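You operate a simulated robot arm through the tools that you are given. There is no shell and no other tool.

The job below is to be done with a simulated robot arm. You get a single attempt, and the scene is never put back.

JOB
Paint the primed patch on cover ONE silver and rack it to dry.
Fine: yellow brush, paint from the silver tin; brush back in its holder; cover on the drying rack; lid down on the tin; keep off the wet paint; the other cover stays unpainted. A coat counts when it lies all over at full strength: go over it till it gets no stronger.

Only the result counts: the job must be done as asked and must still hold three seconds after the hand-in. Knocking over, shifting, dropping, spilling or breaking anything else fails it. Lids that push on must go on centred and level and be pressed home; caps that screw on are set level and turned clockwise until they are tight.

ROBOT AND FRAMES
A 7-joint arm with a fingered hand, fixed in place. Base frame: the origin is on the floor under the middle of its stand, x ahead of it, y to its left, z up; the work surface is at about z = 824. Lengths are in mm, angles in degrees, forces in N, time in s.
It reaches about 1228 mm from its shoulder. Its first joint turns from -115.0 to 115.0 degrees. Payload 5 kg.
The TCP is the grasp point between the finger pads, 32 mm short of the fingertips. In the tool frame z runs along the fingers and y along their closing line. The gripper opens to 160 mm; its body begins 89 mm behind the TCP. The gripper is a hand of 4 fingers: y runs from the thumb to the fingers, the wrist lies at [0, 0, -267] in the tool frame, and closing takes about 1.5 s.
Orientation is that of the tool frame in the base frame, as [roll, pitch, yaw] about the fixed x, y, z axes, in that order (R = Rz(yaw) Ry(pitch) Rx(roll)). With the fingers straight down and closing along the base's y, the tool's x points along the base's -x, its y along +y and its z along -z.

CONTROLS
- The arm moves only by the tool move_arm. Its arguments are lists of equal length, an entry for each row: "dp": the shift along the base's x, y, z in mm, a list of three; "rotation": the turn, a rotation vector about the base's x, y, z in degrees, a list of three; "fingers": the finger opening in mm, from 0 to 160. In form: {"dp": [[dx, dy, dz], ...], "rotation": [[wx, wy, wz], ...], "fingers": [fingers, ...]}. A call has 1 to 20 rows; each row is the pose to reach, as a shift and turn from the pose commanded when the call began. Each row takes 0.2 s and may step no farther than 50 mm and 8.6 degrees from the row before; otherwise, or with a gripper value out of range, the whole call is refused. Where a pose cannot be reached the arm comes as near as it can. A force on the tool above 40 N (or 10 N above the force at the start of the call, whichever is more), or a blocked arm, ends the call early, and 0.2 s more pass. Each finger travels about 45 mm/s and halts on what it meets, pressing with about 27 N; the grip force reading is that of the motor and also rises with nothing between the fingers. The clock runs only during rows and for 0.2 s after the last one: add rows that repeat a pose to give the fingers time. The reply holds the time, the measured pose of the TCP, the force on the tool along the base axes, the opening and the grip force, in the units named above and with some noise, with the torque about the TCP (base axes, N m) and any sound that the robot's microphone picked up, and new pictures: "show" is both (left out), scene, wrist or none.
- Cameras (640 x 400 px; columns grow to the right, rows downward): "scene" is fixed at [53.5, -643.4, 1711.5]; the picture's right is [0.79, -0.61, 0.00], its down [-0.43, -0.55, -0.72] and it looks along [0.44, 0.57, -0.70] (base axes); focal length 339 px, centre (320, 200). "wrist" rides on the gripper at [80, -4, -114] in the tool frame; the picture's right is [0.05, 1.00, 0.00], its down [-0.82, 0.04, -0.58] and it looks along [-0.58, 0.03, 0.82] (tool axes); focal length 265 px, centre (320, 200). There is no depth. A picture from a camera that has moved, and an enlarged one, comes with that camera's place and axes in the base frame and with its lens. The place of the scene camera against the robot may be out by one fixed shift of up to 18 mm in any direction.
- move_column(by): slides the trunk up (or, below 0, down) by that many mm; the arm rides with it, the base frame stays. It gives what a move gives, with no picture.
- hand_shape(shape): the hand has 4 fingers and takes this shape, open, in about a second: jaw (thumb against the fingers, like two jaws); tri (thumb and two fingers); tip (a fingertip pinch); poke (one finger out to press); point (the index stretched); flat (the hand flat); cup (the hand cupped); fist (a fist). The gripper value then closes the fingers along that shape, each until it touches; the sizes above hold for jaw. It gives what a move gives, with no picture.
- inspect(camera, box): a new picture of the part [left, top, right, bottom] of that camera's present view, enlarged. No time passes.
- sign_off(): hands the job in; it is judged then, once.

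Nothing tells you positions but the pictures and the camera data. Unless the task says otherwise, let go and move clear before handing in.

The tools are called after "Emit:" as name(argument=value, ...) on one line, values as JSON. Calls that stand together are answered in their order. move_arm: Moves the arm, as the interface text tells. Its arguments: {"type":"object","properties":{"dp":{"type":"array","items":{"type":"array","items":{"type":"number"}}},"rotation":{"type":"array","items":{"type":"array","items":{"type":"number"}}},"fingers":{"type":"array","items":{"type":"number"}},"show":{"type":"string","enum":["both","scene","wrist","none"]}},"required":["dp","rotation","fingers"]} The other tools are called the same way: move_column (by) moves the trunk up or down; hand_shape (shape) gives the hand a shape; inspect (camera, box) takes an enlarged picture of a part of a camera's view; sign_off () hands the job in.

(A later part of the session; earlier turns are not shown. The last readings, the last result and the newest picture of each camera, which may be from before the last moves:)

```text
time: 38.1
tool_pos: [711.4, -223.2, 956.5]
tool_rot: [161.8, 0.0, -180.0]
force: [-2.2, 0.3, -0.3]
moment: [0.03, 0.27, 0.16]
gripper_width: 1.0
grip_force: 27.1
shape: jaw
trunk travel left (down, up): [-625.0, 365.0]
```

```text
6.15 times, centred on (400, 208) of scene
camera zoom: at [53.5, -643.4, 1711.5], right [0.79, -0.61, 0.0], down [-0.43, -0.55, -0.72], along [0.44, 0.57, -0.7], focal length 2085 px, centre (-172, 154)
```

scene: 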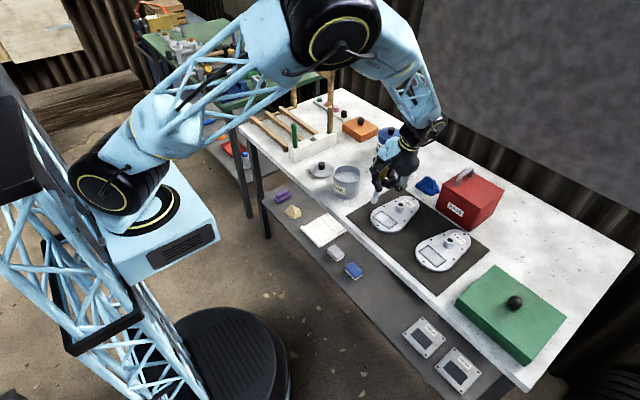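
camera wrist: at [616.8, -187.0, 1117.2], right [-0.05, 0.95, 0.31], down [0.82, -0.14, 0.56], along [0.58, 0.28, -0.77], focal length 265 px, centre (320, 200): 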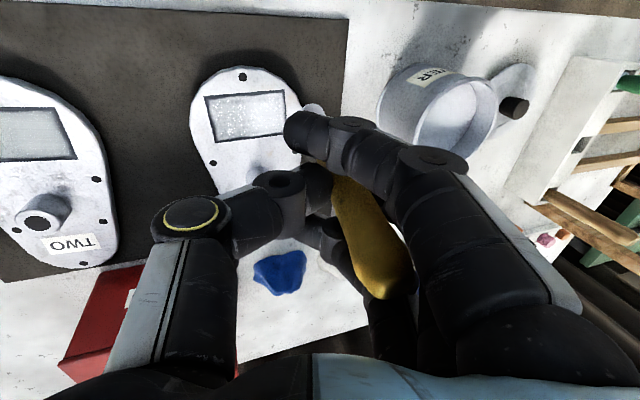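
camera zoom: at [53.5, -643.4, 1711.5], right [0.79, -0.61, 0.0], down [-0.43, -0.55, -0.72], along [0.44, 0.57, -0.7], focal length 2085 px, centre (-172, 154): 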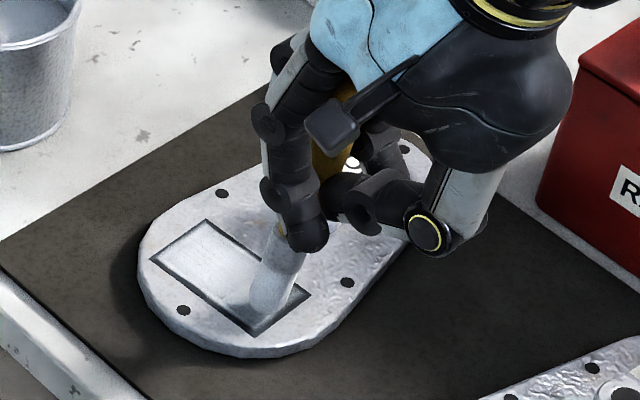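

Emit:
move_arm(dp=[[2, 1, -1.5], [4, 2, -3], [4, 2, -3]], rotation=[[0, 0, 0], [0, 0, 0], [0, 0, 0]], fingers=[0, 0, 0], show="none")

Emit:
inspect(camera="scene", box=[360, 175, 440, 240])

```text
time: 38.9
tool_pos: [717.2, -220.6, 954.4]
tool_rot: [161.9, -0.2, 180.0]
force: [-1.8, -0.1, 1.1]
moment: [0.04, 0.29, 0.16]
gripper_width: 1.1
grip_force: 27.1
shape: jaw
trunk travel left (down, up): [-625.0, 365.0]
```

```text
6.15 times, centred on (400, 208) of scene
camera zoom: at [53.5, -643.4, 1711.5], right [0.79, -0.61, 0.0], down [-0.43, -0.55, -0.72], along [0.44, 0.57, -0.7], focal length 2085 px, centre (-172, 154)
```

zoom: 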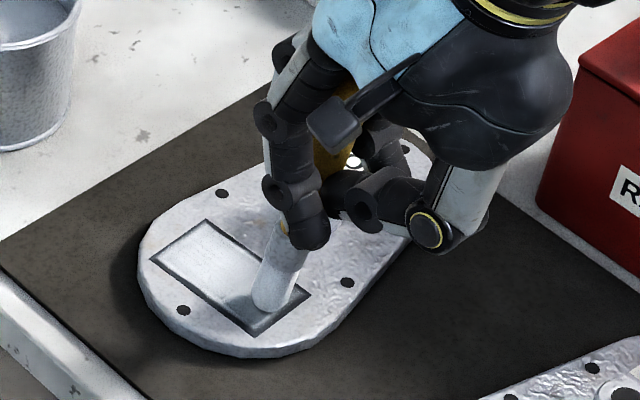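

Emit:
move_arm(dp=[[0, 0, -1], [0, 0, -2], [0, 0, -2]], rotation=[[0, 0, 0], [0, 0, 0], [0, 0, 0]], fingers=[0, 0, 0], show="none")

```text
time: 39.7
tool_pos: [716.8, -220.1, 950.8]
tool_rot: [161.9, -0.2, -180.0]
force: [-1.5, -0.8, 0.0]
moment: [0.01, 0.26, 0.18]
gripper_width: 0.8
grip_force: 27.3
shape: jaw
trunk travel left (down, up): [-625.0, 365.0]
```

Emit:
move_arm(dp=[[0, 0, -1], [0, 0, -2], [0, 0, -3]], rotation=[[0, 0, 0], [0, 0, 0], [0, 0, 0]], fingers=[0, 0, 0], show="none")

Emit:
inspect(camera="scene", box=[360, 175, 440, 240])

Emit:
inspect(camera="wrist", box=[200, 20, 440, 300])

```text
time: 40.5
tool_pos: [716.5, -220.9, 948.3]
tool_rot: [161.9, 0.1, 179.9]
force: [-1.9, 0.4, 7.6]
moment: [0.22, 0.39, 0.17]
gripper_width: 1.2
grip_force: 26.7
shape: jaw
trunk travel left (down, up): [-625.0, 365.0]
```

```text
6.15 times, centred on (400, 208) of scene
camera zoom: at [53.5, -643.4, 1711.5], right [0.79, -0.61, 0.0], down [-0.43, -0.55, -0.72], along [0.44, 0.57, -0.7], focal length 2085 px, centre (-172, 154)
```

zoom: 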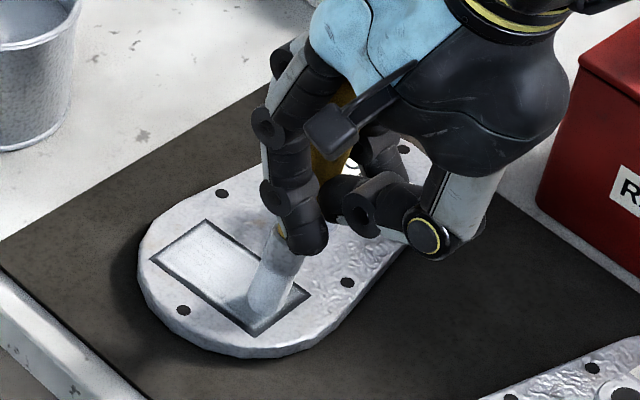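

```text
1.43 times, centred on (320, 160) of wrist
camera zoom: at [636.8, -259.8, 1055.8], right [-0.05, 0.95, 0.31], down [0.82, -0.14, 0.56], along [0.58, 0.28, -0.77], focal length 379 px, centre (320, 257)
```

zoom: 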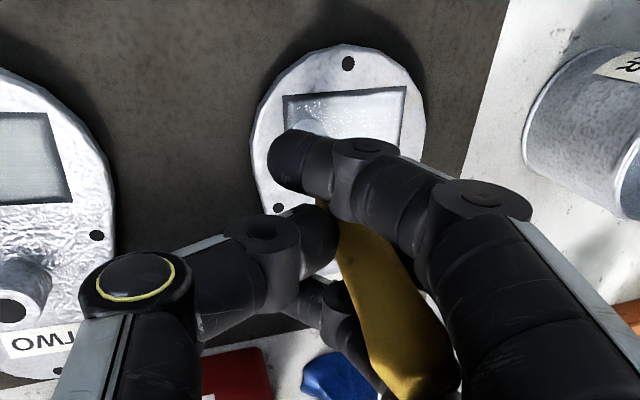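

Contact confirmed at 7.6 N, and the torque puts the tip at about (702, -196), the weak end. I'll zigzag gently across this half of the patch.

Emit:
move_arm(dp=[[10, 0, 0], [20, 0, 0], [20, 7, 0], [10, 7, 0], [0, 7, 0], [-10, 7, 0], [-10, 14, 0], [0, 14, 0], [10, 14, 0], [20, 14, 0], [20, 21, 0], [10, 21, 0], [0, 21, 0], [-10, 21, 0], [-10, 28, 0], [0, 28, 0], [10, 28, 0], [20, 28, 0]], rotation=[[0, 0, 0], [0, 0, 0], [0, 0, 0], [0, 0, 0], [0, 0, 0], [0, 0, 0], [0, 0, 0], [0, 0, 0], [0, 0, 0], [0, 0, 0], [0, 0, 0], [0, 0, 0], [0, 0, 0], [0, 0, 0], [0, 0, 0], [0, 0, 0], [0, 0, 0], [0, 0, 0]], fingers=[0, 0, 0, 0, 0, 0, 0, 0, 0, 0, 0, 0, 0, 0, 0, 0, 0, 0], show="none")

Emit:
inspect(camera="scene", box=[360, 175, 440, 240])

Emit:
inspect(camera="wrist", box=[200, 20, 440, 300])

```text
time: 44.3
tool_pos: [735.4, -192.3, 949.1]
tool_rot: [162.0, -0.1, -180.0]
force: [-2.1, 0.9, 5.1]
moment: [0.09, 0.24, 0.05]
gripper_width: 1.7
grip_force: 27.5
shape: jaw
trunk travel left (down, up): [-625.0, 365.0]
```

```text
6.15 times, centred on (400, 208) of scene
camera zoom: at [53.5, -643.4, 1711.5], right [0.79, -0.61, 0.0], down [-0.43, -0.55, -0.72], along [0.44, 0.57, -0.7], focal length 2085 px, centre (-172, 154)
```

zoom: 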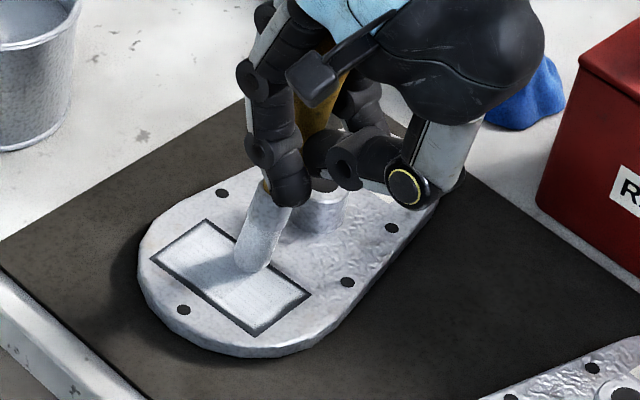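

```text
1.43 times, centred on (320, 160) of wrist
camera zoom: at [655.6, -231.1, 1055.8], right [-0.05, 0.95, 0.31], down [0.82, -0.14, 0.56], along [0.57, 0.28, -0.77], focal length 379 px, centre (320, 257)
```

zoom: 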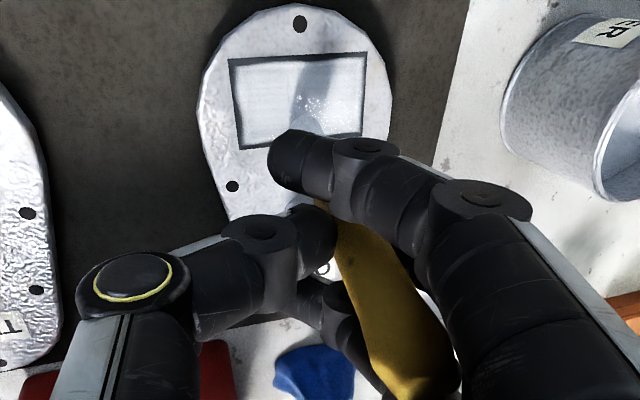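

The coat at that end is brightening, and the tip tracks well at (716, -169). I'll continue the zigzag over the +y half.

Emit:
move_arm(dp=[[5, 0, 0], [5, 7, 0], [-5, 7, 0], [-15, 7, 0], [-25, 7, 0], [-25, 14, 0], [-15, 14, 0], [-5, 14, 0], [5, 14, 0], [5, 21, 0], [-5, 21, 0], [-15, 21, 0], [-25, 21, 0], [-25, 27, 0], [-15, 27, 0], [-5, 27, 0], [3, 27, 0], [3, 31, 0], [-10, 31, 0], [-24, 31, 0]], rotation=[[0, 0, 0], [0, 0, 0], [0, 0, 0], [0, 0, 0], [0, 0, 0], [0, 0, 0], [0, 0, 0], [0, 0, 0], [0, 0, 0], [0, 0, 0], [0, 0, 0], [0, 0, 0], [0, 0, 0], [0, 0, 0], [0, 0, 0], [0, 0, 0], [0, 0, 0], [0, 0, 0], [0, 0, 0], [0, 0, 0]], fingers=[0, 0, 0, 0, 0, 0, 0, 0, 0, 0, 0, 0, 0, 0, 0, 0, 0, 0, 0, 0], show="none")

Emit:
inspect(camera="scene", box=[360, 175, 440, 240])

```text
time: 48.5
tool_pos: [711.8, -161.4, 949.6]
tool_rot: [161.9, 0.0, -179.9]
force: [1.6, 0.3, 6.5]
moment: [0.06, -0.13, -0.04]
gripper_width: 1.6
grip_force: 26.9
shape: jaw
trunk travel left (down, up): [-625.0, 365.0]
```

```text
6.15 times, centred on (400, 208) of scene
camera zoom: at [53.5, -643.4, 1711.5], right [0.79, -0.61, 0.0], down [-0.43, -0.55, -0.72], along [0.44, 0.57, -0.7], focal length 2085 px, centre (-172, 154)
```

zoom: 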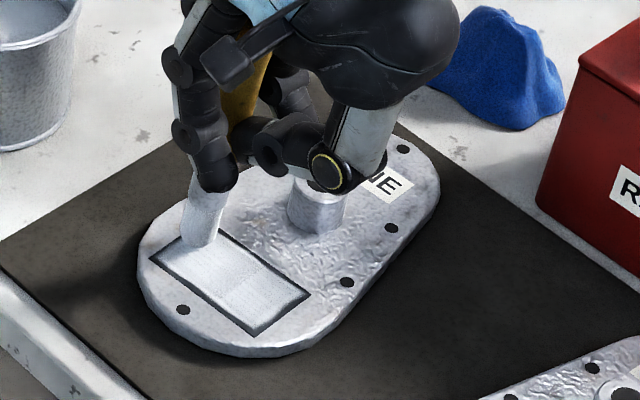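

The patch is much brighter now. The tip is at (707, -138), lagging a little in x. I'll run along the near edge next, checking where the tip goes.

Emit:
move_arm(dp=[[-8, 0, 0], [-16, 0, 0], [-16, -10, 0], [-16, -20, 0], [-16, -30, 0]], rotation=[[0, 0, 0], [0, 0, 0], [0, 0, 0], [0, 0, 0], [0, 0, 0]], fingers=[0, 0, 0, 0, 0], show="none")

Emit:
inspect(camera="scene", box=[360, 175, 440, 240])

```text
time: 49.7
tool_pos: [697.6, -192.3, 949.5]
tool_rot: [161.9, 0.0, 180.0]
force: [0.9, 0.9, 2.8]
moment: [0.22, 0.0, 0.01]
gripper_width: 1.1
grip_force: 26.8
shape: jaw
trunk travel left (down, up): [-625.0, 365.0]
```

```text
6.15 times, centred on (400, 208) of scene
camera zoom: at [53.5, -643.4, 1711.5], right [0.79, -0.61, 0.0], down [-0.43, -0.55, -0.72], along [0.44, 0.57, -0.7], focal length 2085 px, centre (-172, 154)
```

zoom: 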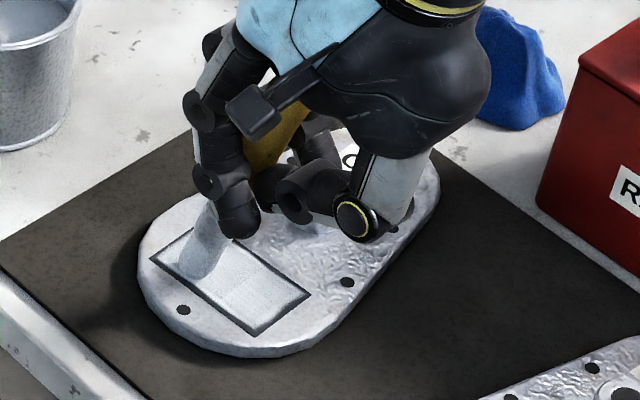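

Emit:
move_arm(dp=[[1, -12, -0.5], [2, -24, -0.5], [3, -36, -1], [4, -46, -1], [4, -46, -1]], rotation=[[0, 0, 0], [0, 0, 0], [0, 0, 0], [0, 0, 0], [0, 0, 0]], fingers=[0, 0, 0, 0, 0], show="none")

Emit:
inspect(camera="scene", box=[360, 175, 440, 240])

```text
time: 50.9
tool_pos: [701.7, -238.0, 949.2]
tool_rot: [161.9, -0.1, 179.9]
force: [-0.1, 1.6, 4.0]
moment: [0.26, 0.03, 0.02]
gripper_width: 1.2
grip_force: 26.9
shape: jaw
trunk travel left (down, up): [-625.0, 365.0]
```

```text
6.15 times, centred on (400, 208) of scene
camera zoom: at [53.5, -643.4, 1711.5], right [0.79, -0.61, 0.0], down [-0.43, -0.55, -0.72], along [0.44, 0.57, -0.7], focal length 2085 px, centre (-172, 154)
```

zoom: 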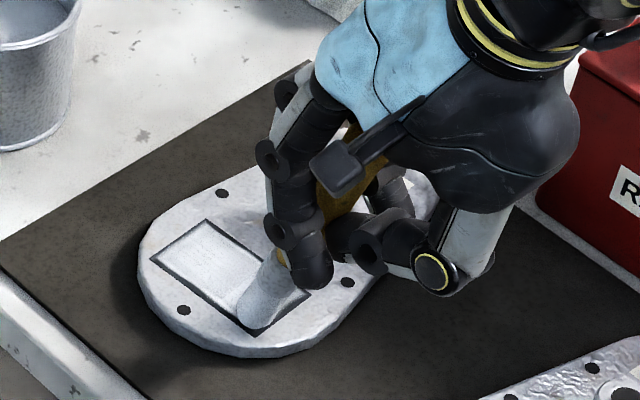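

The tip is at the near -y corner, as planned. Next, across the -y edge.

Emit:
move_arm(dp=[[10, 1, 0], [20, 2, 0], [30, 2, 0], [40, 3, 0]], rotation=[[0, 0, 0], [0, 0, 0], [0, 0, 0], [0, 0, 0]], fingers=[0, 0, 0, 0], show="none")

Emit:
inspect(camera="scene", box=[360, 175, 440, 240])

```text
time: 51.9
tool_pos: [743.7, -234.1, 947.5]
tool_rot: [161.9, 0.0, -179.9]
force: [-1.9, -0.2, 3.6]
moment: [0.15, 0.25, 0.05]
gripper_width: 1.1
grip_force: 26.9
shape: jaw
trunk travel left (down, up): [-625.0, 365.0]
```

```text
6.15 times, centred on (400, 208) of scene
camera zoom: at [53.5, -643.4, 1711.5], right [0.79, -0.61, 0.0], down [-0.43, -0.55, -0.72], along [0.44, 0.57, -0.7], focal length 2085 px, centre (-172, 154)
```

zoom: 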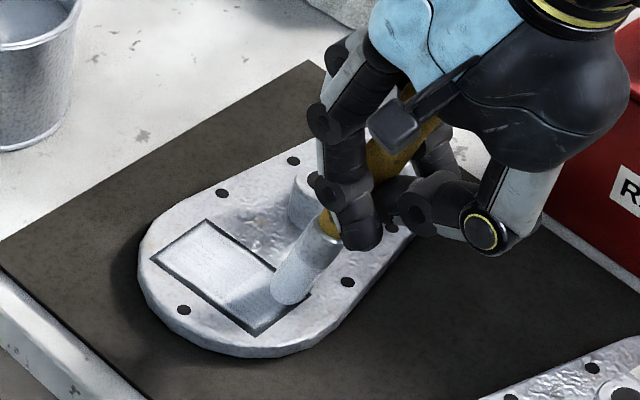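

Emit:
move_arm(dp=[[7, 0, 0], [7, 12, 0], [7, 24, 0], [6, 36, 0], [5, 48, 0]], rotation=[[0, 0, 0], [0, 0, 0], [0, 0, 0], [0, 0, 0], [0, 0, 0]], fingers=[0, 0, 0, 0, 0], show="none")

Emit:
inspect(camera="scene", box=[360, 175, 440, 240])

```text
time: 53.1
tool_pos: [745.2, -187.5, 948.0]
tool_rot: [161.9, 0.0, 179.9]
force: [1.0, -2.5, 7.9]
moment: [-0.11, 0.12, 0.01]
gripper_width: 1.8
grip_force: 26.7
shape: jaw
trunk travel left (down, up): [-625.0, 365.0]
```

```text
6.15 times, centred on (400, 208) of scene
camera zoom: at [53.5, -643.4, 1711.5], right [0.79, -0.61, 0.0], down [-0.43, -0.55, -0.72], along [0.44, 0.57, -0.7], focal length 2085 px, centre (-172, 154)
```

zoom: 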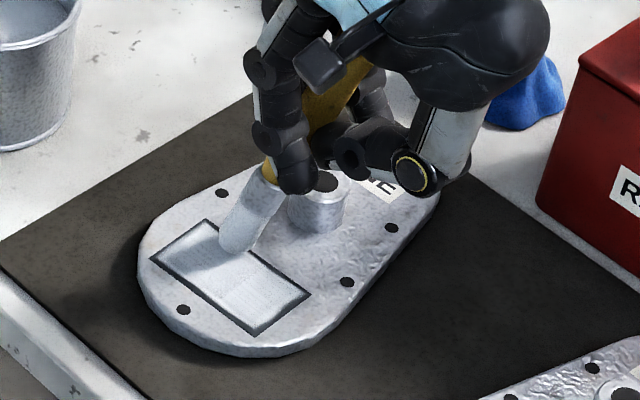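

Emit:
move_arm(dp=[[-1, 9, 0], [-2, 17, 0], [-12, 17, 0], [-22, 17, 0], [-32, 17, 0], [-42, 17, 0]], rotation=[[0, 0, 0], [0, 0, 0], [0, 0, 0], [0, 0, 0], [0, 0, 0], [0, 0, 0]], fingers=[0, 0, 0, 0, 0, 0], show="none")

Emit:
inspect(camera="scene", box=[360, 175, 440, 240])

```text
time: 54.5
tool_pos: [703.1, -173.1, 948.0]
tool_rot: [161.9, -0.1, -179.9]
force: [0.7, -0.7, 1.6]
moment: [0.06, -0.12, 0.0]
gripper_width: 1.9
grip_force: 26.9
shape: jaw
trunk travel left (down, up): [-625.0, 365.0]
```

```text
6.15 times, centred on (400, 208) of scene
camera zoom: at [53.5, -643.4, 1711.5], right [0.79, -0.61, 0.0], down [-0.43, -0.55, -0.72], along [0.44, 0.57, -0.7], focal length 2085 px, centre (-172, 154)
```

zoom: 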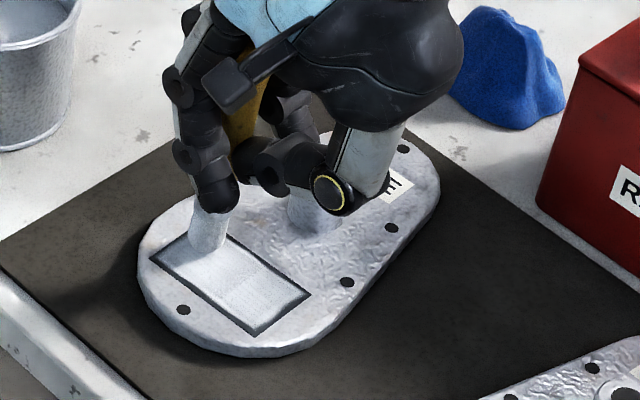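

I've been round all four edges. I'll lift, move toward the tin and check the coat.

Emit:
move_arm(dp=[[0, 0, 15], [0, 20, 45], [0, 60, 65], [0, 100, 80], [0, 100, 80]], rotation=[[0, 0, 0], [0, 0, 0], [0, 0, 0], [0, 0, 0], [0, 0, 0]], fingers=[0, 0, 0, 0, 0], show="both")

Emit:
inspect(camera="scene", box=[370, 205, 410, 235])

Emit:
inspect(camera="wrist", box=[80, 40, 260, 200])

Emit:
inspect(camera="scene", box=[330, 130, 430, 210])

```text
time: 55.7
tool_pos: [705.6, -68.2, 1030.4]
tool_rot: [161.9, -0.1, 179.9]
force: [-0.7, -0.3, -0.5]
moment: [-0.03, -0.03, 0.0]
gripper_width: 1.7
grip_force: 26.7
shape: jaw
trunk travel left (down, up): [-625.0, 365.0]
camera wrist: at [625.2, -107.7, 1136.2], right [-0.05, 0.95, 0.31], down [0.82, -0.14, 0.56], along [0.58, 0.28, -0.77], focal length 265 px, centre (320, 200)
```

scene: 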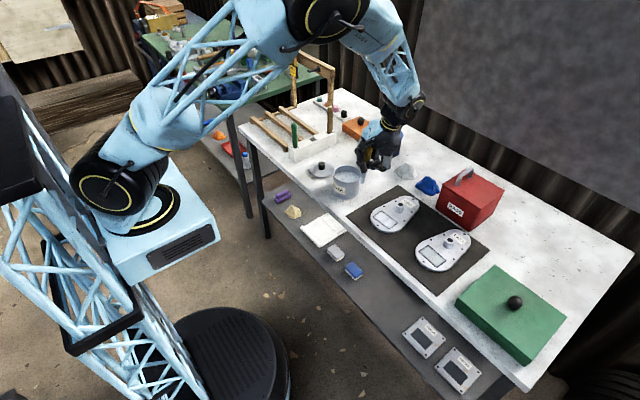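
wrist: 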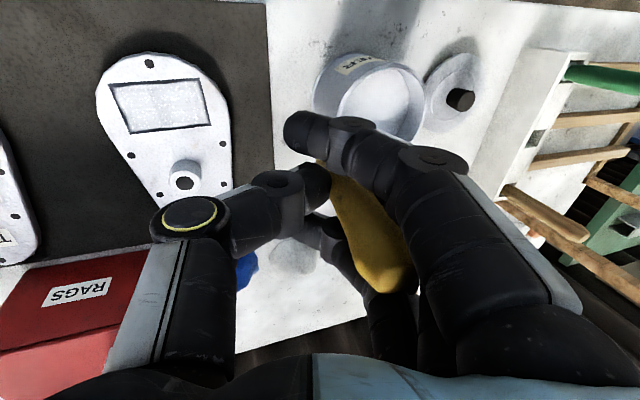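

```text
13.33 times, centred on (390, 220) of scene
camera zoom: at [53.5, -643.4, 1711.5], right [0.79, -0.61, 0.0], down [-0.43, -0.55, -0.72], along [0.44, 0.57, -0.7], focal length 4518 px, centre (-613, -67)
```

zoom: 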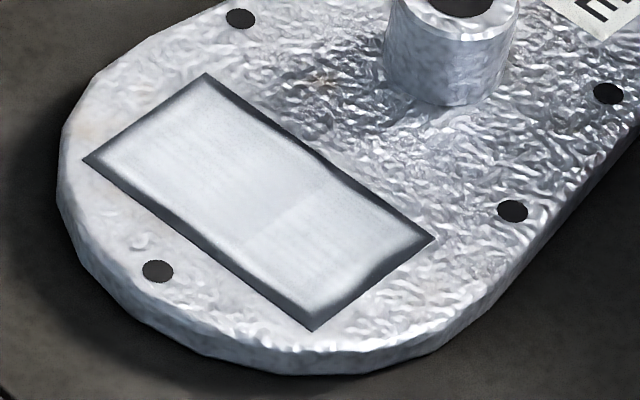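

```text
2.50 times, centred on (170, 120) of wrist
camera zoom: at [625.2, -107.7, 1136.2], right [-0.05, 0.95, 0.31], down [0.82, -0.14, 0.56], along [0.58, 0.28, -0.77], focal length 664 px, centre (695, 400)
```

zoom: 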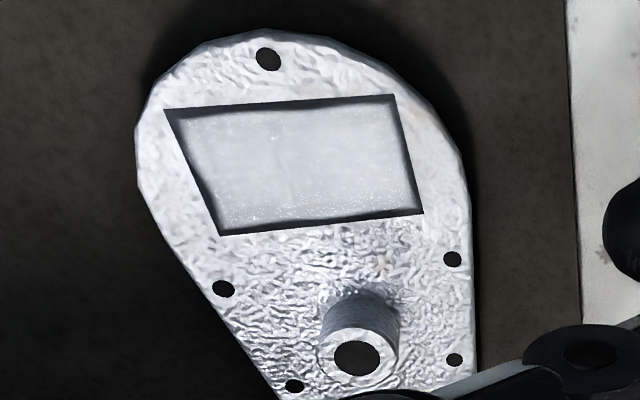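

```text
5.00 times, centred on (380, 170) of scene
camera zoom: at [53.5, -643.4, 1711.5], right [0.79, -0.61, 0.0], down [-0.43, -0.55, -0.72], along [0.44, 0.57, -0.7], focal length 1694 px, centre (20, 350)
```

zoom: 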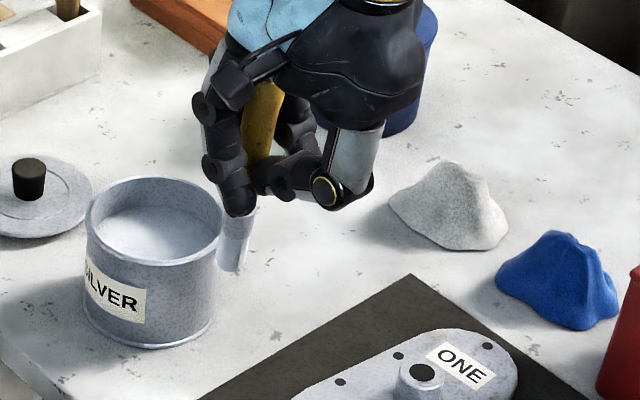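

The coat is nearly even and much stronger, and the tip offset has settled at about (-2, +23, -114). I'll reload lightly and go over it again to be sure it's at full strength.

Emit:
move_arm(dp=[[0, 10, 22], [0, 50, 22], [0, 84, 22], [0, 84, 0], [0, 84, -20], [0, 84, -34], [0, 84, -38]], rotation=[[0, 0, 0], [0, 0, 0], [0, 0, 0], [0, 0, 0], [0, 0, 0], [0, 0, 0], [0, 0, 0]], fingers=[0, 0, 0, 0, 0, 0, 0], show="none")

Emit:
inspect(camera="scene", box=[320, 120, 400, 210])

```text
time: 57.3
tool_pos: [703.6, 15.5, 990.5]
tool_rot: [161.9, 0.0, -179.9]
force: [0.2, -0.3, 10.7]
moment: [0.21, 0.01, 0.02]
gripper_width: 2.3
grip_force: 27.3
shape: jaw
trunk travel left (down, up): [-625.0, 365.0]
```

```text
4.44 times, centred on (360, 165) of scene
camera zoom: at [53.5, -643.4, 1711.5], right [0.79, -0.61, 0.0], down [-0.43, -0.55, -0.72], along [0.44, 0.57, -0.7], focal length 1506 px, centre (142, 356)
```

zoom: 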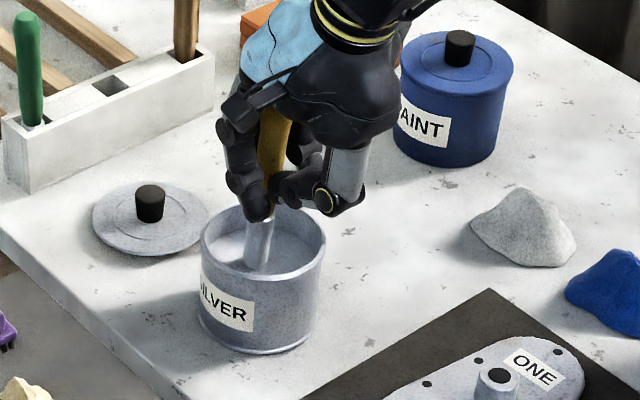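

Emit:
move_arm(dp=[[0, 0, 25], [0, 0, 55], [0, 0, 55], [0, 0, 55], [4, -45, 55], [8, -90, 55], [12, -135, 50], [15, -175, 30], [15, -178, -10], [15, -178, -32], [15, -178, -37]], rotation=[[0, 0, 0], [0, 0, 0], [0, 0, 0], [0, 0, 0], [0, 0, 0], [0, 0, 0], [0, 0, 0], [0, 0, 0], [0, 0, 0], [0, 0, 0], [0, 0, 0]], fingers=[0, 0, 0, 0, 0, 0, 0, 0, 0, 0, 0], show="none")

Emit:
inspect(camera="scene", box=[360, 175, 440, 240])

```text
time: 59.7
tool_pos: [718.4, -163.9, 953.7]
tool_rot: [161.8, -0.1, -180.0]
force: [0.0, -0.4, -0.2]
moment: [0.0, 0.0, -0.01]
gripper_width: 1.8
grip_force: 26.3
shape: jaw
trunk travel left (down, up): [-625.0, 365.0]
```

```text
6.15 times, centred on (400, 208) of scene
camera zoom: at [53.5, -643.4, 1711.5], right [0.79, -0.61, 0.0], down [-0.43, -0.55, -0.72], along [0.44, 0.57, -0.7], focal length 2085 px, centre (-172, 154)
```

zoom: 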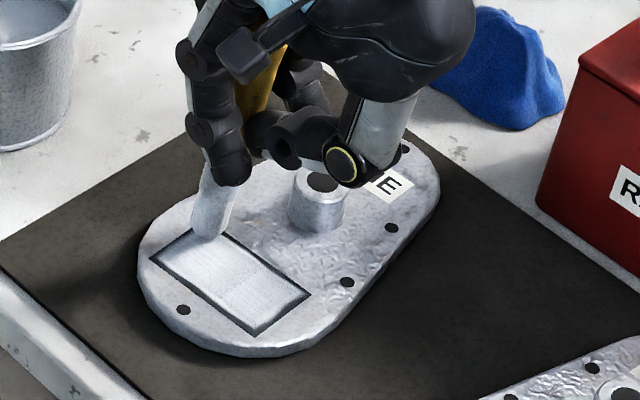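

Emit:
move_arm(dp=[[0, 0, -1.5], [0, 0, -3], [8, 0, -3], [0, -4, -3], [-10, -4, -3], [-20, -4, -3], [-30, -4, -3], [-32, -12, -3], [-24, -14, -3], [-14, -14, -3], [-4, -14, -3], [6, -14, -3], [14, -16, -3], [14, -26, -3], [4, -26, -3], [-6, -26, -3], [-16, -26, -3], [-26, -26, -3], [-32, -28, -3], [-32, -36, -3]], rotation=[[0, 0, 0], [0, 0, 0], [0, 0, 0], [0, 0, 0], [0, 0, 0], [0, 0, 0], [0, 0, 0], [0, 0, 0], [0, 0, 0], [0, 0, 0], [0, 0, 0], [0, 0, 0], [0, 0, 0], [0, 0, 0], [0, 0, 0], [0, 0, 0], [0, 0, 0], [0, 0, 0], [0, 0, 0], [0, 0, 0]], fingers=[0, 0, 0, 0, 0, 0, 0, 0, 0, 0, 0, 0, 0, 0, 0, 0, 0, 0, 0, 0], show="none")

Emit:
inspect(camera="scene", box=[360, 175, 440, 240])

```text
time: 63.9
tool_pos: [686.6, -200.6, 949.3]
tool_rot: [161.9, 0.0, 180.0]
force: [-0.5, -0.3, -0.2]
moment: [0.01, 0.0, -0.01]
gripper_width: 1.6
grip_force: 27.1
shape: jaw
trunk travel left (down, up): [-625.0, 365.0]
```

```text
6.15 times, centred on (400, 208) of scene
camera zoom: at [53.5, -643.4, 1711.5], right [0.79, -0.61, 0.0], down [-0.43, -0.55, -0.72], along [0.44, 0.57, -0.7], focal length 2085 px, centre (-172, 154)
```

zoom: 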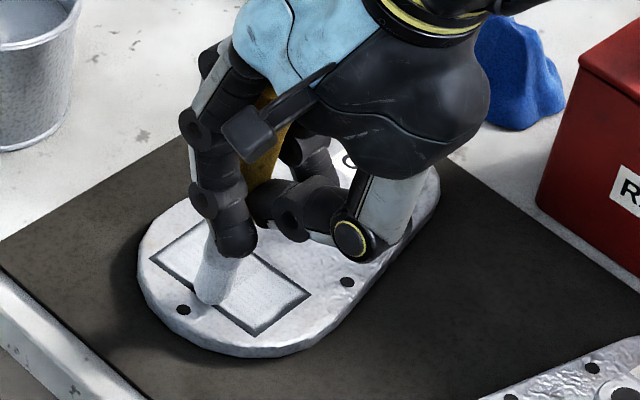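

Emit:
move_arm(dp=[[8, 0, 0], [10, 0, -1], [10, 0, -1.5]], rotation=[[0, 0, 0], [0, 0, 0], [0, 0, 0]], fingers=[0, 0, 0], show="none")

Emit:
inspect(camera="scene", box=[360, 175, 440, 240])

```text
time: 64.7
tool_pos: [696.5, -200.1, 948.1]
tool_rot: [161.8, -0.1, -180.0]
force: [-0.4, 0.3, 0.8]
moment: [0.08, -0.02, 0.03]
gripper_width: 1.5
grip_force: 27.0
shape: jaw
trunk travel left (down, up): [-625.0, 365.0]
```

```text
6.15 times, centred on (400, 208) of scene
camera zoom: at [53.5, -643.4, 1711.5], right [0.79, -0.61, 0.0], down [-0.43, -0.55, -0.72], along [0.44, 0.57, -0.7], focal length 2085 px, centre (-172, 154)
```

zoom: 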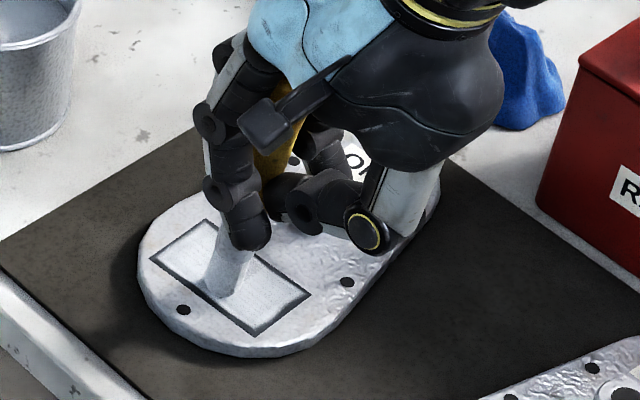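

Emit:
move_arm(dp=[[10, 0, -1], [20, 0, -1], [30, 0, -1], [40, 0, -1], [42, -8, -1], [30, -8, -1], [20, -8, -1], [10, -8, -1], [0, -8, -1], [-3, -10, -1], [-3, -18, -1], [8, -18, -1], [18, -18, -1], [28, -18, -1], [40, -18, -1], [44, -24, -1], [34, -27, -1], [22, -27, -1], [10, -27, -1], [2, -27, -1]], rotation=[[0, 0, 0], [0, 0, 0], [0, 0, 0], [0, 0, 0], [0, 0, 0], [0, 0, 0], [0, 0, 0], [0, 0, 0], [0, 0, 0], [0, 0, 0], [0, 0, 0], [0, 0, 0], [0, 0, 0], [0, 0, 0], [0, 0, 0], [0, 0, 0], [0, 0, 0], [0, 0, 0], [0, 0, 0], [0, 0, 0]], fingers=[0, 0, 0, 0, 0, 0, 0, 0, 0, 0, 0, 0, 0, 0, 0, 0, 0, 0, 0, 0], show="none")

Emit:
inspect(camera="scene", box=[360, 175, 440, 240])

```text
time: 68.9
tool_pos: [698.8, -226.2, 947.2]
tool_rot: [161.9, -0.1, -180.0]
force: [2.1, -0.5, 0.8]
moment: [0.05, -0.23, -0.08]
gripper_width: 1.2
grip_force: 26.8
shape: jaw
trunk travel left (down, up): [-625.0, 365.0]
```

```text
6.15 times, centred on (400, 208) of scene
camera zoom: at [53.5, -643.4, 1711.5], right [0.79, -0.61, 0.0], down [-0.43, -0.55, -0.72], along [0.44, 0.57, -0.7], focal length 2085 px, centre (-172, 154)
```

zoom: 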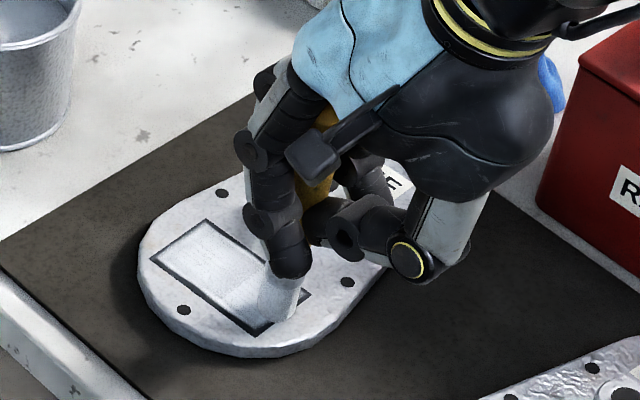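

Emit:
move_arm(dp=[[0, 6, 3], [0, 20, 25], [0, 60, 55], [0, 105, 75], [0, 150, 85], [0, 160, 85]], rotation=[[0, 0, 0], [0, 0, 0], [0, 0, 0], [0, 0, 0], [0, 0, 0], [0, 0, 0]], fingers=[0, 0, 0, 0, 0, 0], show="wrist")

Emit:
inspect(camera="scene", box=[370, 205, 410, 235])

Emit:
inspect(camera="wrist", box=[80, 40, 260, 200])

Emit:
inspect(camera="scene", box=[360, 185, 480, 275])

```text
time: 70.3
tool_pos: [700.8, -67.8, 1031.9]
tool_rot: [161.9, -0.1, 179.9]
force: [2.0, 1.0, -1.1]
moment: [-0.01, -0.25, -0.06]
gripper_width: 1.2
grip_force: 26.8
shape: jaw
trunk travel left (down, up): [-625.0, 365.0]
camera wrist: at [621.2, -106.3, 1138.3], right [-0.05, 0.95, 0.31], down [0.82, -0.14, 0.56], along [0.58, 0.28, -0.77], focal length 265 px, centre (320, 200)
```

wrist: 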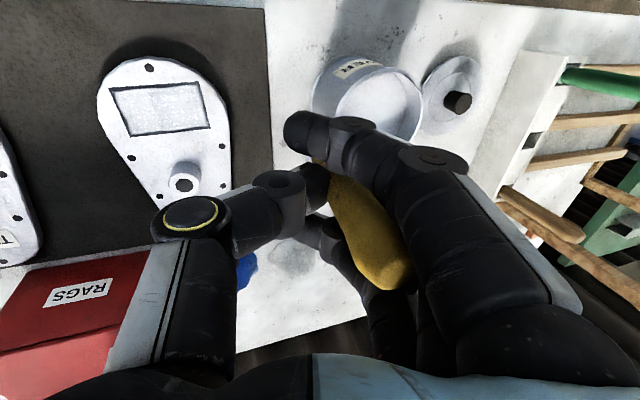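

```text
13.33 times, centred on (390, 220) of scene
camera zoom: at [53.5, -643.4, 1711.5], right [0.79, -0.61, 0.0], down [-0.43, -0.55, -0.72], along [0.44, 0.57, -0.7], focal length 4518 px, centre (-613, -67)
```

zoom: 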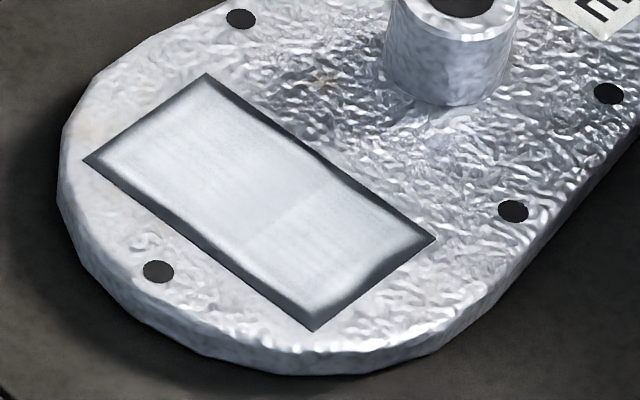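

```text
2.50 times, centred on (170, 120) of wrist
camera zoom: at [621.2, -106.3, 1138.3], right [-0.05, 0.95, 0.31], down [0.82, -0.14, 0.56], along [0.58, 0.28, -0.77], focal length 664 px, centre (695, 400)
```

zoom: 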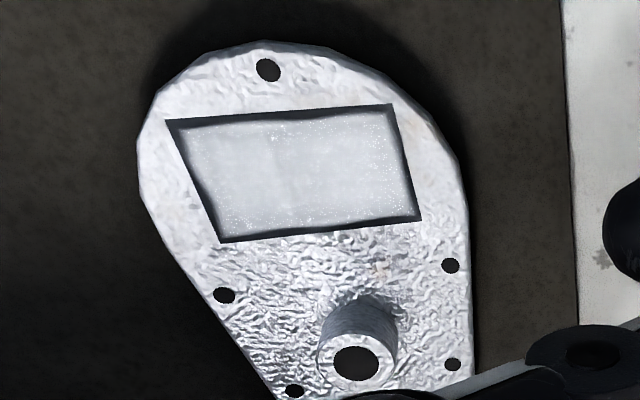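

```text
4.44 times, centred on (420, 230) of scene
camera zoom: at [53.5, -643.4, 1711.5], right [0.79, -0.61, 0.0], down [-0.43, -0.55, -0.72], along [0.44, 0.57, -0.7], focal length 1506 px, centre (-124, 67)
```

zoom: 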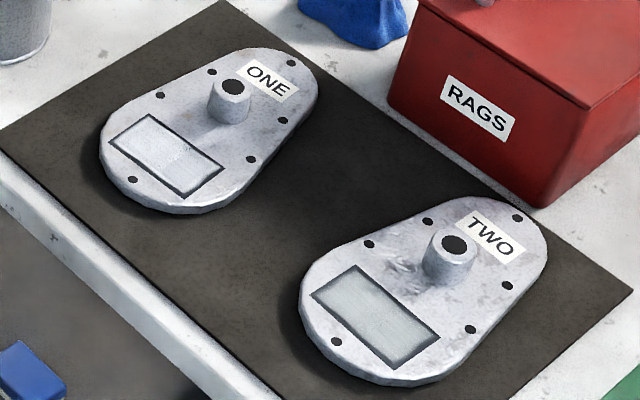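

Both halves now look nearly the same brightness. I'll do one more load and pass to confirm it gets no stronger, checking the brush position first.

Emit:
inspect(camera="scene", box=[330, 130, 430, 210])

Emit:
inspect(camera="wrist", box=[200, 80, 480, 320])

```text
5.00 times, centred on (380, 170) of scene
camera zoom: at [53.5, -643.4, 1711.5], right [0.79, -0.61, 0.0], down [-0.43, -0.55, -0.72], along [0.44, 0.57, -0.7], focal length 1694 px, centre (20, 350)
```

zoom: 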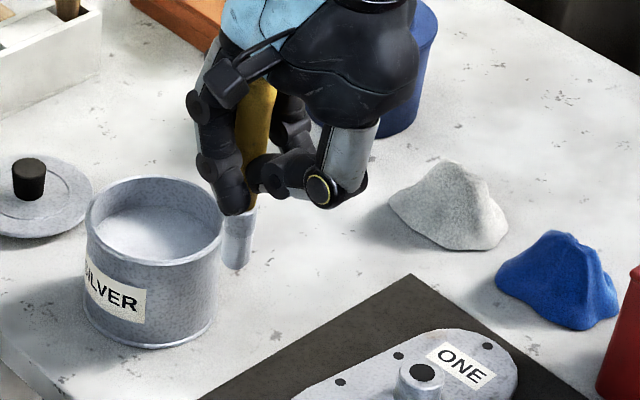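

```text
1.67 times, centred on (340, 200) of wrist
camera zoom: at [621.2, -106.3, 1138.3], right [-0.05, 0.95, 0.31], down [0.82, -0.14, 0.56], along [0.58, 0.28, -0.77], focal length 442 px, centre (287, 200)
```

zoom: 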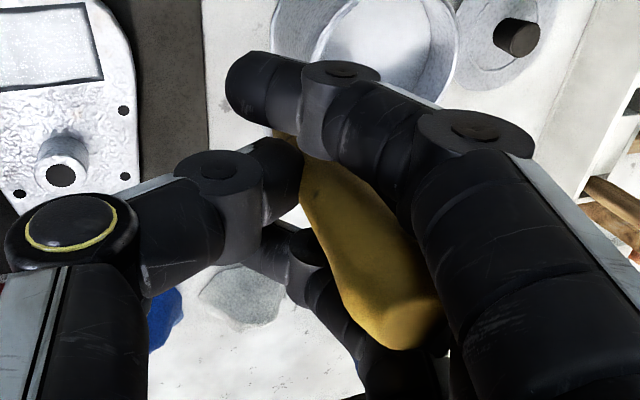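

Emit:
move_arm(dp=[[0, 10, 22], [-1, 50, 22], [-2, 85, 22], [-2, 85, 0], [-2, 85, -20], [-2, 85, -35], [-2, 85, -39], [-2, 85, -39], [-2, 85, -10], [-2, 85, 15], [-2, 85, 15], [-2, 85, 15]], rotation=[[0, 0, 0], [0, 0, 0], [0, 0, 0], [0, 0, 0], [0, 0, 0], [0, 0, 0], [0, 0, 0], [0, 0, 0], [0, 0, 0], [0, 0, 0], [0, 0, 0], [0, 0, 0]], fingers=[0, 0, 0, 0, 0, 0, 0, 0, 0, 0, 0, 0], show="none")

Emit:
inspect(camera="scene", box=[320, 120, 400, 210])

```text
time: 72.9
tool_pos: [698.5, 18.4, 1046.1]
tool_rot: [161.8, -0.1, -179.9]
force: [0.9, 0.3, -0.8]
moment: [-0.03, -0.23, -0.12]
gripper_width: 0.9
grip_force: 27.1
shape: jaw
trunk travel left (down, up): [-625.0, 365.0]
```

```text
4.44 times, centred on (360, 165) of scene
camera zoom: at [53.5, -643.4, 1711.5], right [0.79, -0.61, 0.0], down [-0.43, -0.55, -0.72], along [0.44, 0.57, -0.7], focal length 1506 px, centre (142, 356)
```

zoom: 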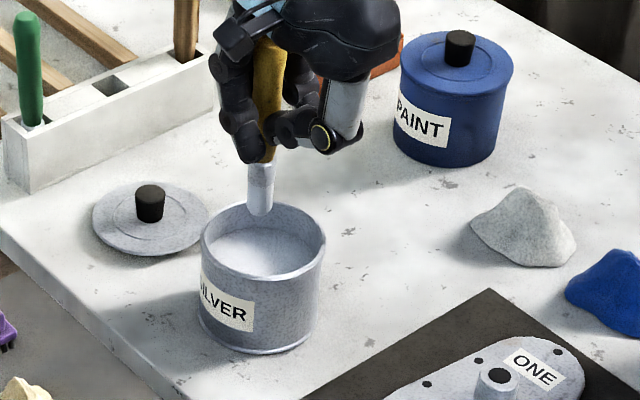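

Emit:
move_arm(dp=[[3, -45, 0], [6, -90, 0], [9, -135, -5], [12, -170, -30], [12, -181, -70], [12, -181, -90], [12, -181, -93]], rotation=[[0, 0, 0], [0, 0, 0], [0, 0, 0], [0, 0, 0], [0, 0, 0], [0, 0, 0], [0, 0, 0]], fingers=[0, 0, 0, 0, 0, 0, 0], show="none")

Emit:
inspect(camera="scene", box=[360, 175, 440, 240])

```text
time: 74.5
tool_pos: [709.0, -164.1, 955.7]
tool_rot: [161.9, -0.1, 179.9]
force: [0.8, 0.3, -1.0]
moment: [0.02, -0.24, -0.08]
gripper_width: 1.0
grip_force: 26.5
shape: jaw
trunk travel left (down, up): [-625.0, 365.0]
```

```text
6.15 times, centred on (400, 208) of scene
camera zoom: at [53.5, -643.4, 1711.5], right [0.79, -0.61, 0.0], down [-0.43, -0.55, -0.72], along [0.44, 0.57, -0.7], focal length 2085 px, centre (-172, 154)
```

zoom: 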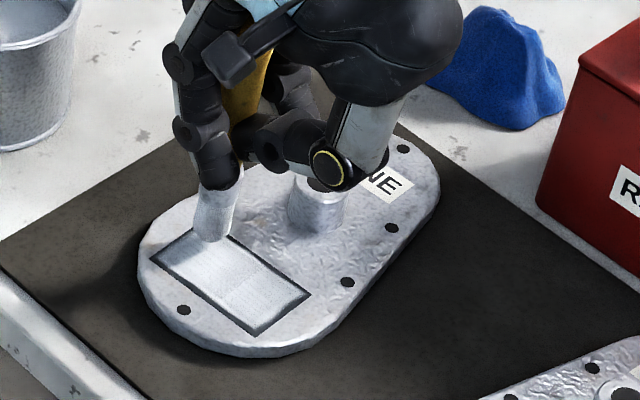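

Emit:
move_arm(dp=[[0, 0, -2], [0, 0, -4], [0, 0, -5]], rotation=[[0, 0, 0], [0, 0, 0], [0, 0, 0]], fingers=[0, 0, 0], show="none")

```text
time: 75.3
tool_pos: [708.6, -162.0, 949.7]
tool_rot: [162.0, -0.1, 180.0]
force: [1.0, 0.7, -0.6]
moment: [0.01, -0.27, -0.08]
gripper_width: 0.9
grip_force: 26.9
shape: jaw
trunk travel left (down, up): [-625.0, 365.0]
```

Emit:
move_arm(dp=[[0, 0, -1], [0, 0, -2], [0, 0, -3]], rotation=[[0, 0, 0], [0, 0, 0], [0, 0, 0]], fingers=[0, 0, 0], show="none")

```text
time: 76.1
tool_pos: [708.9, -163.2, 947.4]
tool_rot: [161.9, 0.0, -180.0]
force: [2.3, 1.1, 7.6]
moment: [0.15, -0.27, -0.1]
gripper_width: 1.2
grip_force: 26.8
shape: jaw
trunk travel left (down, up): [-625.0, 365.0]
```

Contact at 7.6 N near (711, -145). Zigzagging over the +y half at this pressure.

Emit:
move_arm(dp=[[8, 6, 0], [0, 8, 0], [-10, 8, 0], [-20, 8, 0], [-30, 6, 0], [-30, -4, 0], [-20, -6, 0], [-10, -6, 0], [0, -6, 0], [10, -6, 0], [16, -10, 0], [12, -18, 0], [2, -18, 0], [-8, -18, 0], [-18, -18, 0], [-28, -20, 0], [-28, -30, 0], [-18, -32, 0], [-8, -32, 0], [2, -32, 0]], rotation=[[0, 0, 0], [0, 0, 0], [0, 0, 0], [0, 0, 0], [0, 0, 0], [0, 0, 0], [0, 0, 0], [0, 0, 0], [0, 0, 0], [0, 0, 0], [0, 0, 0], [0, 0, 0], [0, 0, 0], [0, 0, 0], [0, 0, 0], [0, 0, 0], [0, 0, 0], [0, 0, 0], [0, 0, 0], [0, 0, 0]], fingers=[0, 0, 0, 0, 0, 0, 0, 0, 0, 0, 0, 0, 0, 0, 0, 0, 0, 0, 0, 0], show="none")

Emit:
inspect(camera="scene", box=[360, 175, 440, 240])

```text
time: 80.3
tool_pos: [709.4, -195.9, 947.6]
tool_rot: [161.9, 0.0, 180.0]
force: [-1.6, 1.0, 5.8]
moment: [0.14, 0.19, 0.01]
gripper_width: 1.4
grip_force: 27.3
shape: jaw
trunk travel left (down, up): [-625.0, 365.0]
```

```text
6.15 times, centred on (400, 208) of scene
camera zoom: at [53.5, -643.4, 1711.5], right [0.79, -0.61, 0.0], down [-0.43, -0.55, -0.72], along [0.44, 0.57, -0.7], focal length 2085 px, centre (-172, 154)
```

zoom: 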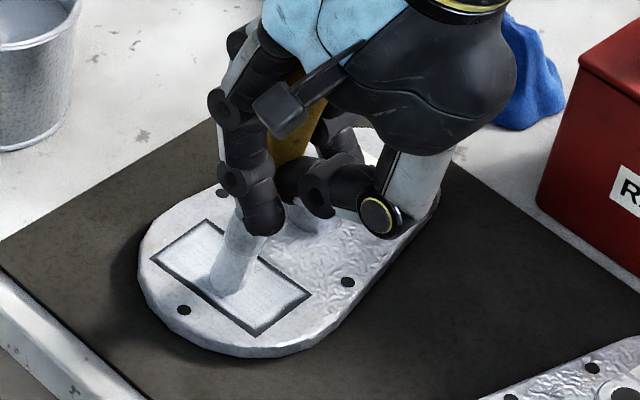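

Emit:
move_arm(dp=[[10, 0, 0], [20, 0, 0], [30, 0, 0], [36, -6, 0], [28, -12, 0], [18, -12, 0], [8, -12, 0], [-2, -12, 0], [-10, -12, 0], [-13, -18, 0], [-6, -22, 0], [4, -22, 0], [14, -22, 0], [24, -22, 0], [34, -22, 0], [38, -27, 0], [28, -29, 0], [18, -29, 0], [8, -29, 0], [-2, -29, 0]], rotation=[[0, 0, 0], [0, 0, 0], [0, 0, 0], [0, 0, 0], [0, 0, 0], [0, 0, 0], [0, 0, 0], [0, 0, 0], [0, 0, 0], [0, 0, 0], [0, 0, 0], [0, 0, 0], [0, 0, 0], [0, 0, 0], [0, 0, 0], [0, 0, 0], [0, 0, 0], [0, 0, 0], [0, 0, 0], [0, 0, 0]], fingers=[0, 0, 0, 0, 0, 0, 0, 0, 0, 0, 0, 0, 0, 0, 0, 0, 0, 0, 0, 0], show="none")

Emit:
inspect(camera="scene", box=[360, 175, 440, 240])

```text
time: 84.5
tool_pos: [710.5, -227.1, 946.9]
tool_rot: [161.9, 0.1, -179.9]
force: [0.5, -0.3, 3.4]
moment: [0.09, -0.12, -0.01]
gripper_width: 1.5
grip_force: 27.1
shape: jaw
trunk travel left (down, up): [-625.0, 365.0]
```

```text
6.15 times, centred on (400, 208) of scene
camera zoom: at [53.5, -643.4, 1711.5], right [0.79, -0.61, 0.0], down [-0.43, -0.55, -0.72], along [0.44, 0.57, -0.7], focal length 2085 px, centre (-172, 154)
```

zoom: 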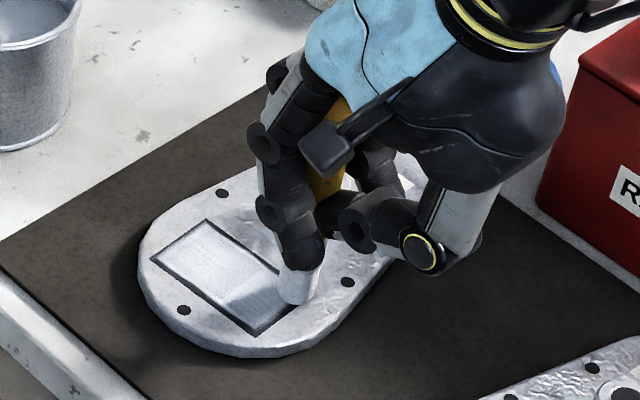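

Emit:
move_arm(dp=[[-8, 4, 0], [-16, 4, 0], [-24, 4, 0], [-32, 4, 0], [-36, 10, 0], [-36, 18, 0], [-36, 26, 0], [-36, 26, 0]], rotation=[[0, 0, 0], [0, 0, 0], [0, 0, 0], [0, 0, 0], [0, 0, 0], [0, 0, 0], [0, 0, 0], [0, 0, 0]], fingers=[0, 0, 0, 0, 0, 0, 0, 0], show="none")

Emit:
inspect(camera="scene", box=[360, 175, 440, 240])

```text
time: 86.3
tool_pos: [672.2, -198.4, 947.5]
tool_rot: [161.9, -0.1, 180.0]
force: [0.4, -1.3, 4.0]
moment: [-0.08, -0.05, -0.03]
gripper_width: 1.5
grip_force: 26.6
shape: jaw
trunk travel left (down, up): [-625.0, 365.0]
```

```text
6.15 times, centred on (400, 208) of scene
camera zoom: at [53.5, -643.4, 1711.5], right [0.79, -0.61, 0.0], down [-0.43, -0.55, -0.72], along [0.44, 0.57, -0.7], focal length 2085 px, centre (-172, 154)
```

zoom: 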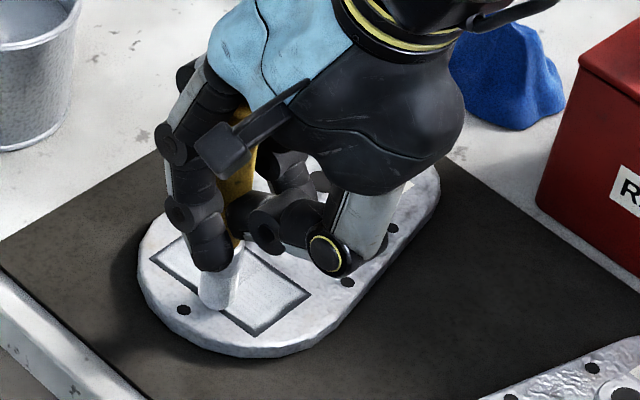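

Emit:
move_arm(dp=[[2, 4, 6], [4, 20, 30], [8, 60, 60], [15, 100, 85], [22, 125, 90], [22, 125, 90]], rotation=[[0, 0, 0], [0, 0, 0], [0, 0, 0], [0, 0, 0], [0, 0, 0], [0, 0, 0]], fingers=[0, 0, 0, 0, 0, 0], show="wrist")

Emit:
inspect(camera="scene", box=[370, 205, 410, 235])

Emit:
inspect(camera="wrist", box=[80, 40, 260, 200])

Emit:
inspect(camera="scene", box=[330, 130, 430, 210])

```text
refused: row 3 steps farther than a row can; nothing moved
```

```text
13.33 times, centred on (390, 220) of scene
camera zoom: at [53.5, -643.4, 1711.5], right [0.79, -0.61, 0.0], down [-0.43, -0.55, -0.72], along [0.44, 0.57, -0.7], focal length 4518 px, centre (-613, -67)
```

zoom: 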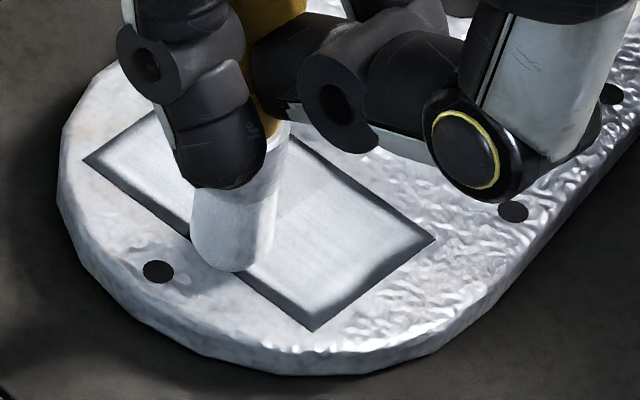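

```text
2.50 times, centred on (170, 120) of wrist
camera zoom: at [593.4, -237.3, 1052.9], right [-0.05, 0.95, 0.31], down [0.82, -0.14, 0.56], along [0.58, 0.28, -0.77], focal length 664 px, centre (695, 400)
```

zoom: 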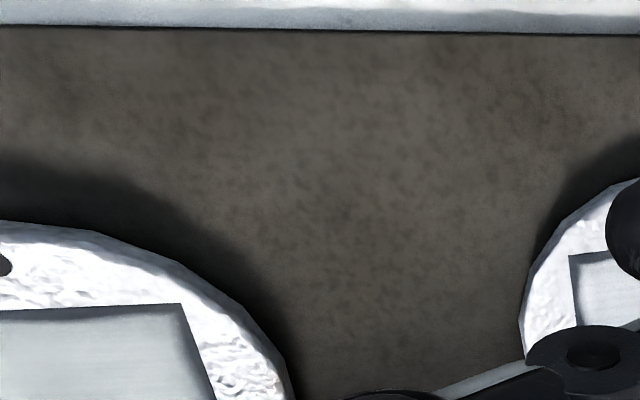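

```text
5.00 times, centred on (380, 170) of scene
camera zoom: at [53.5, -643.4, 1711.5], right [0.79, -0.61, 0.0], down [-0.43, -0.55, -0.72], along [0.44, 0.57, -0.7], focal length 1694 px, centre (20, 350)
```

zoom: 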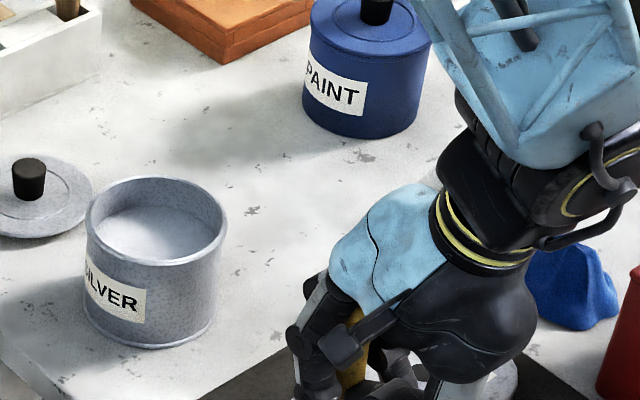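

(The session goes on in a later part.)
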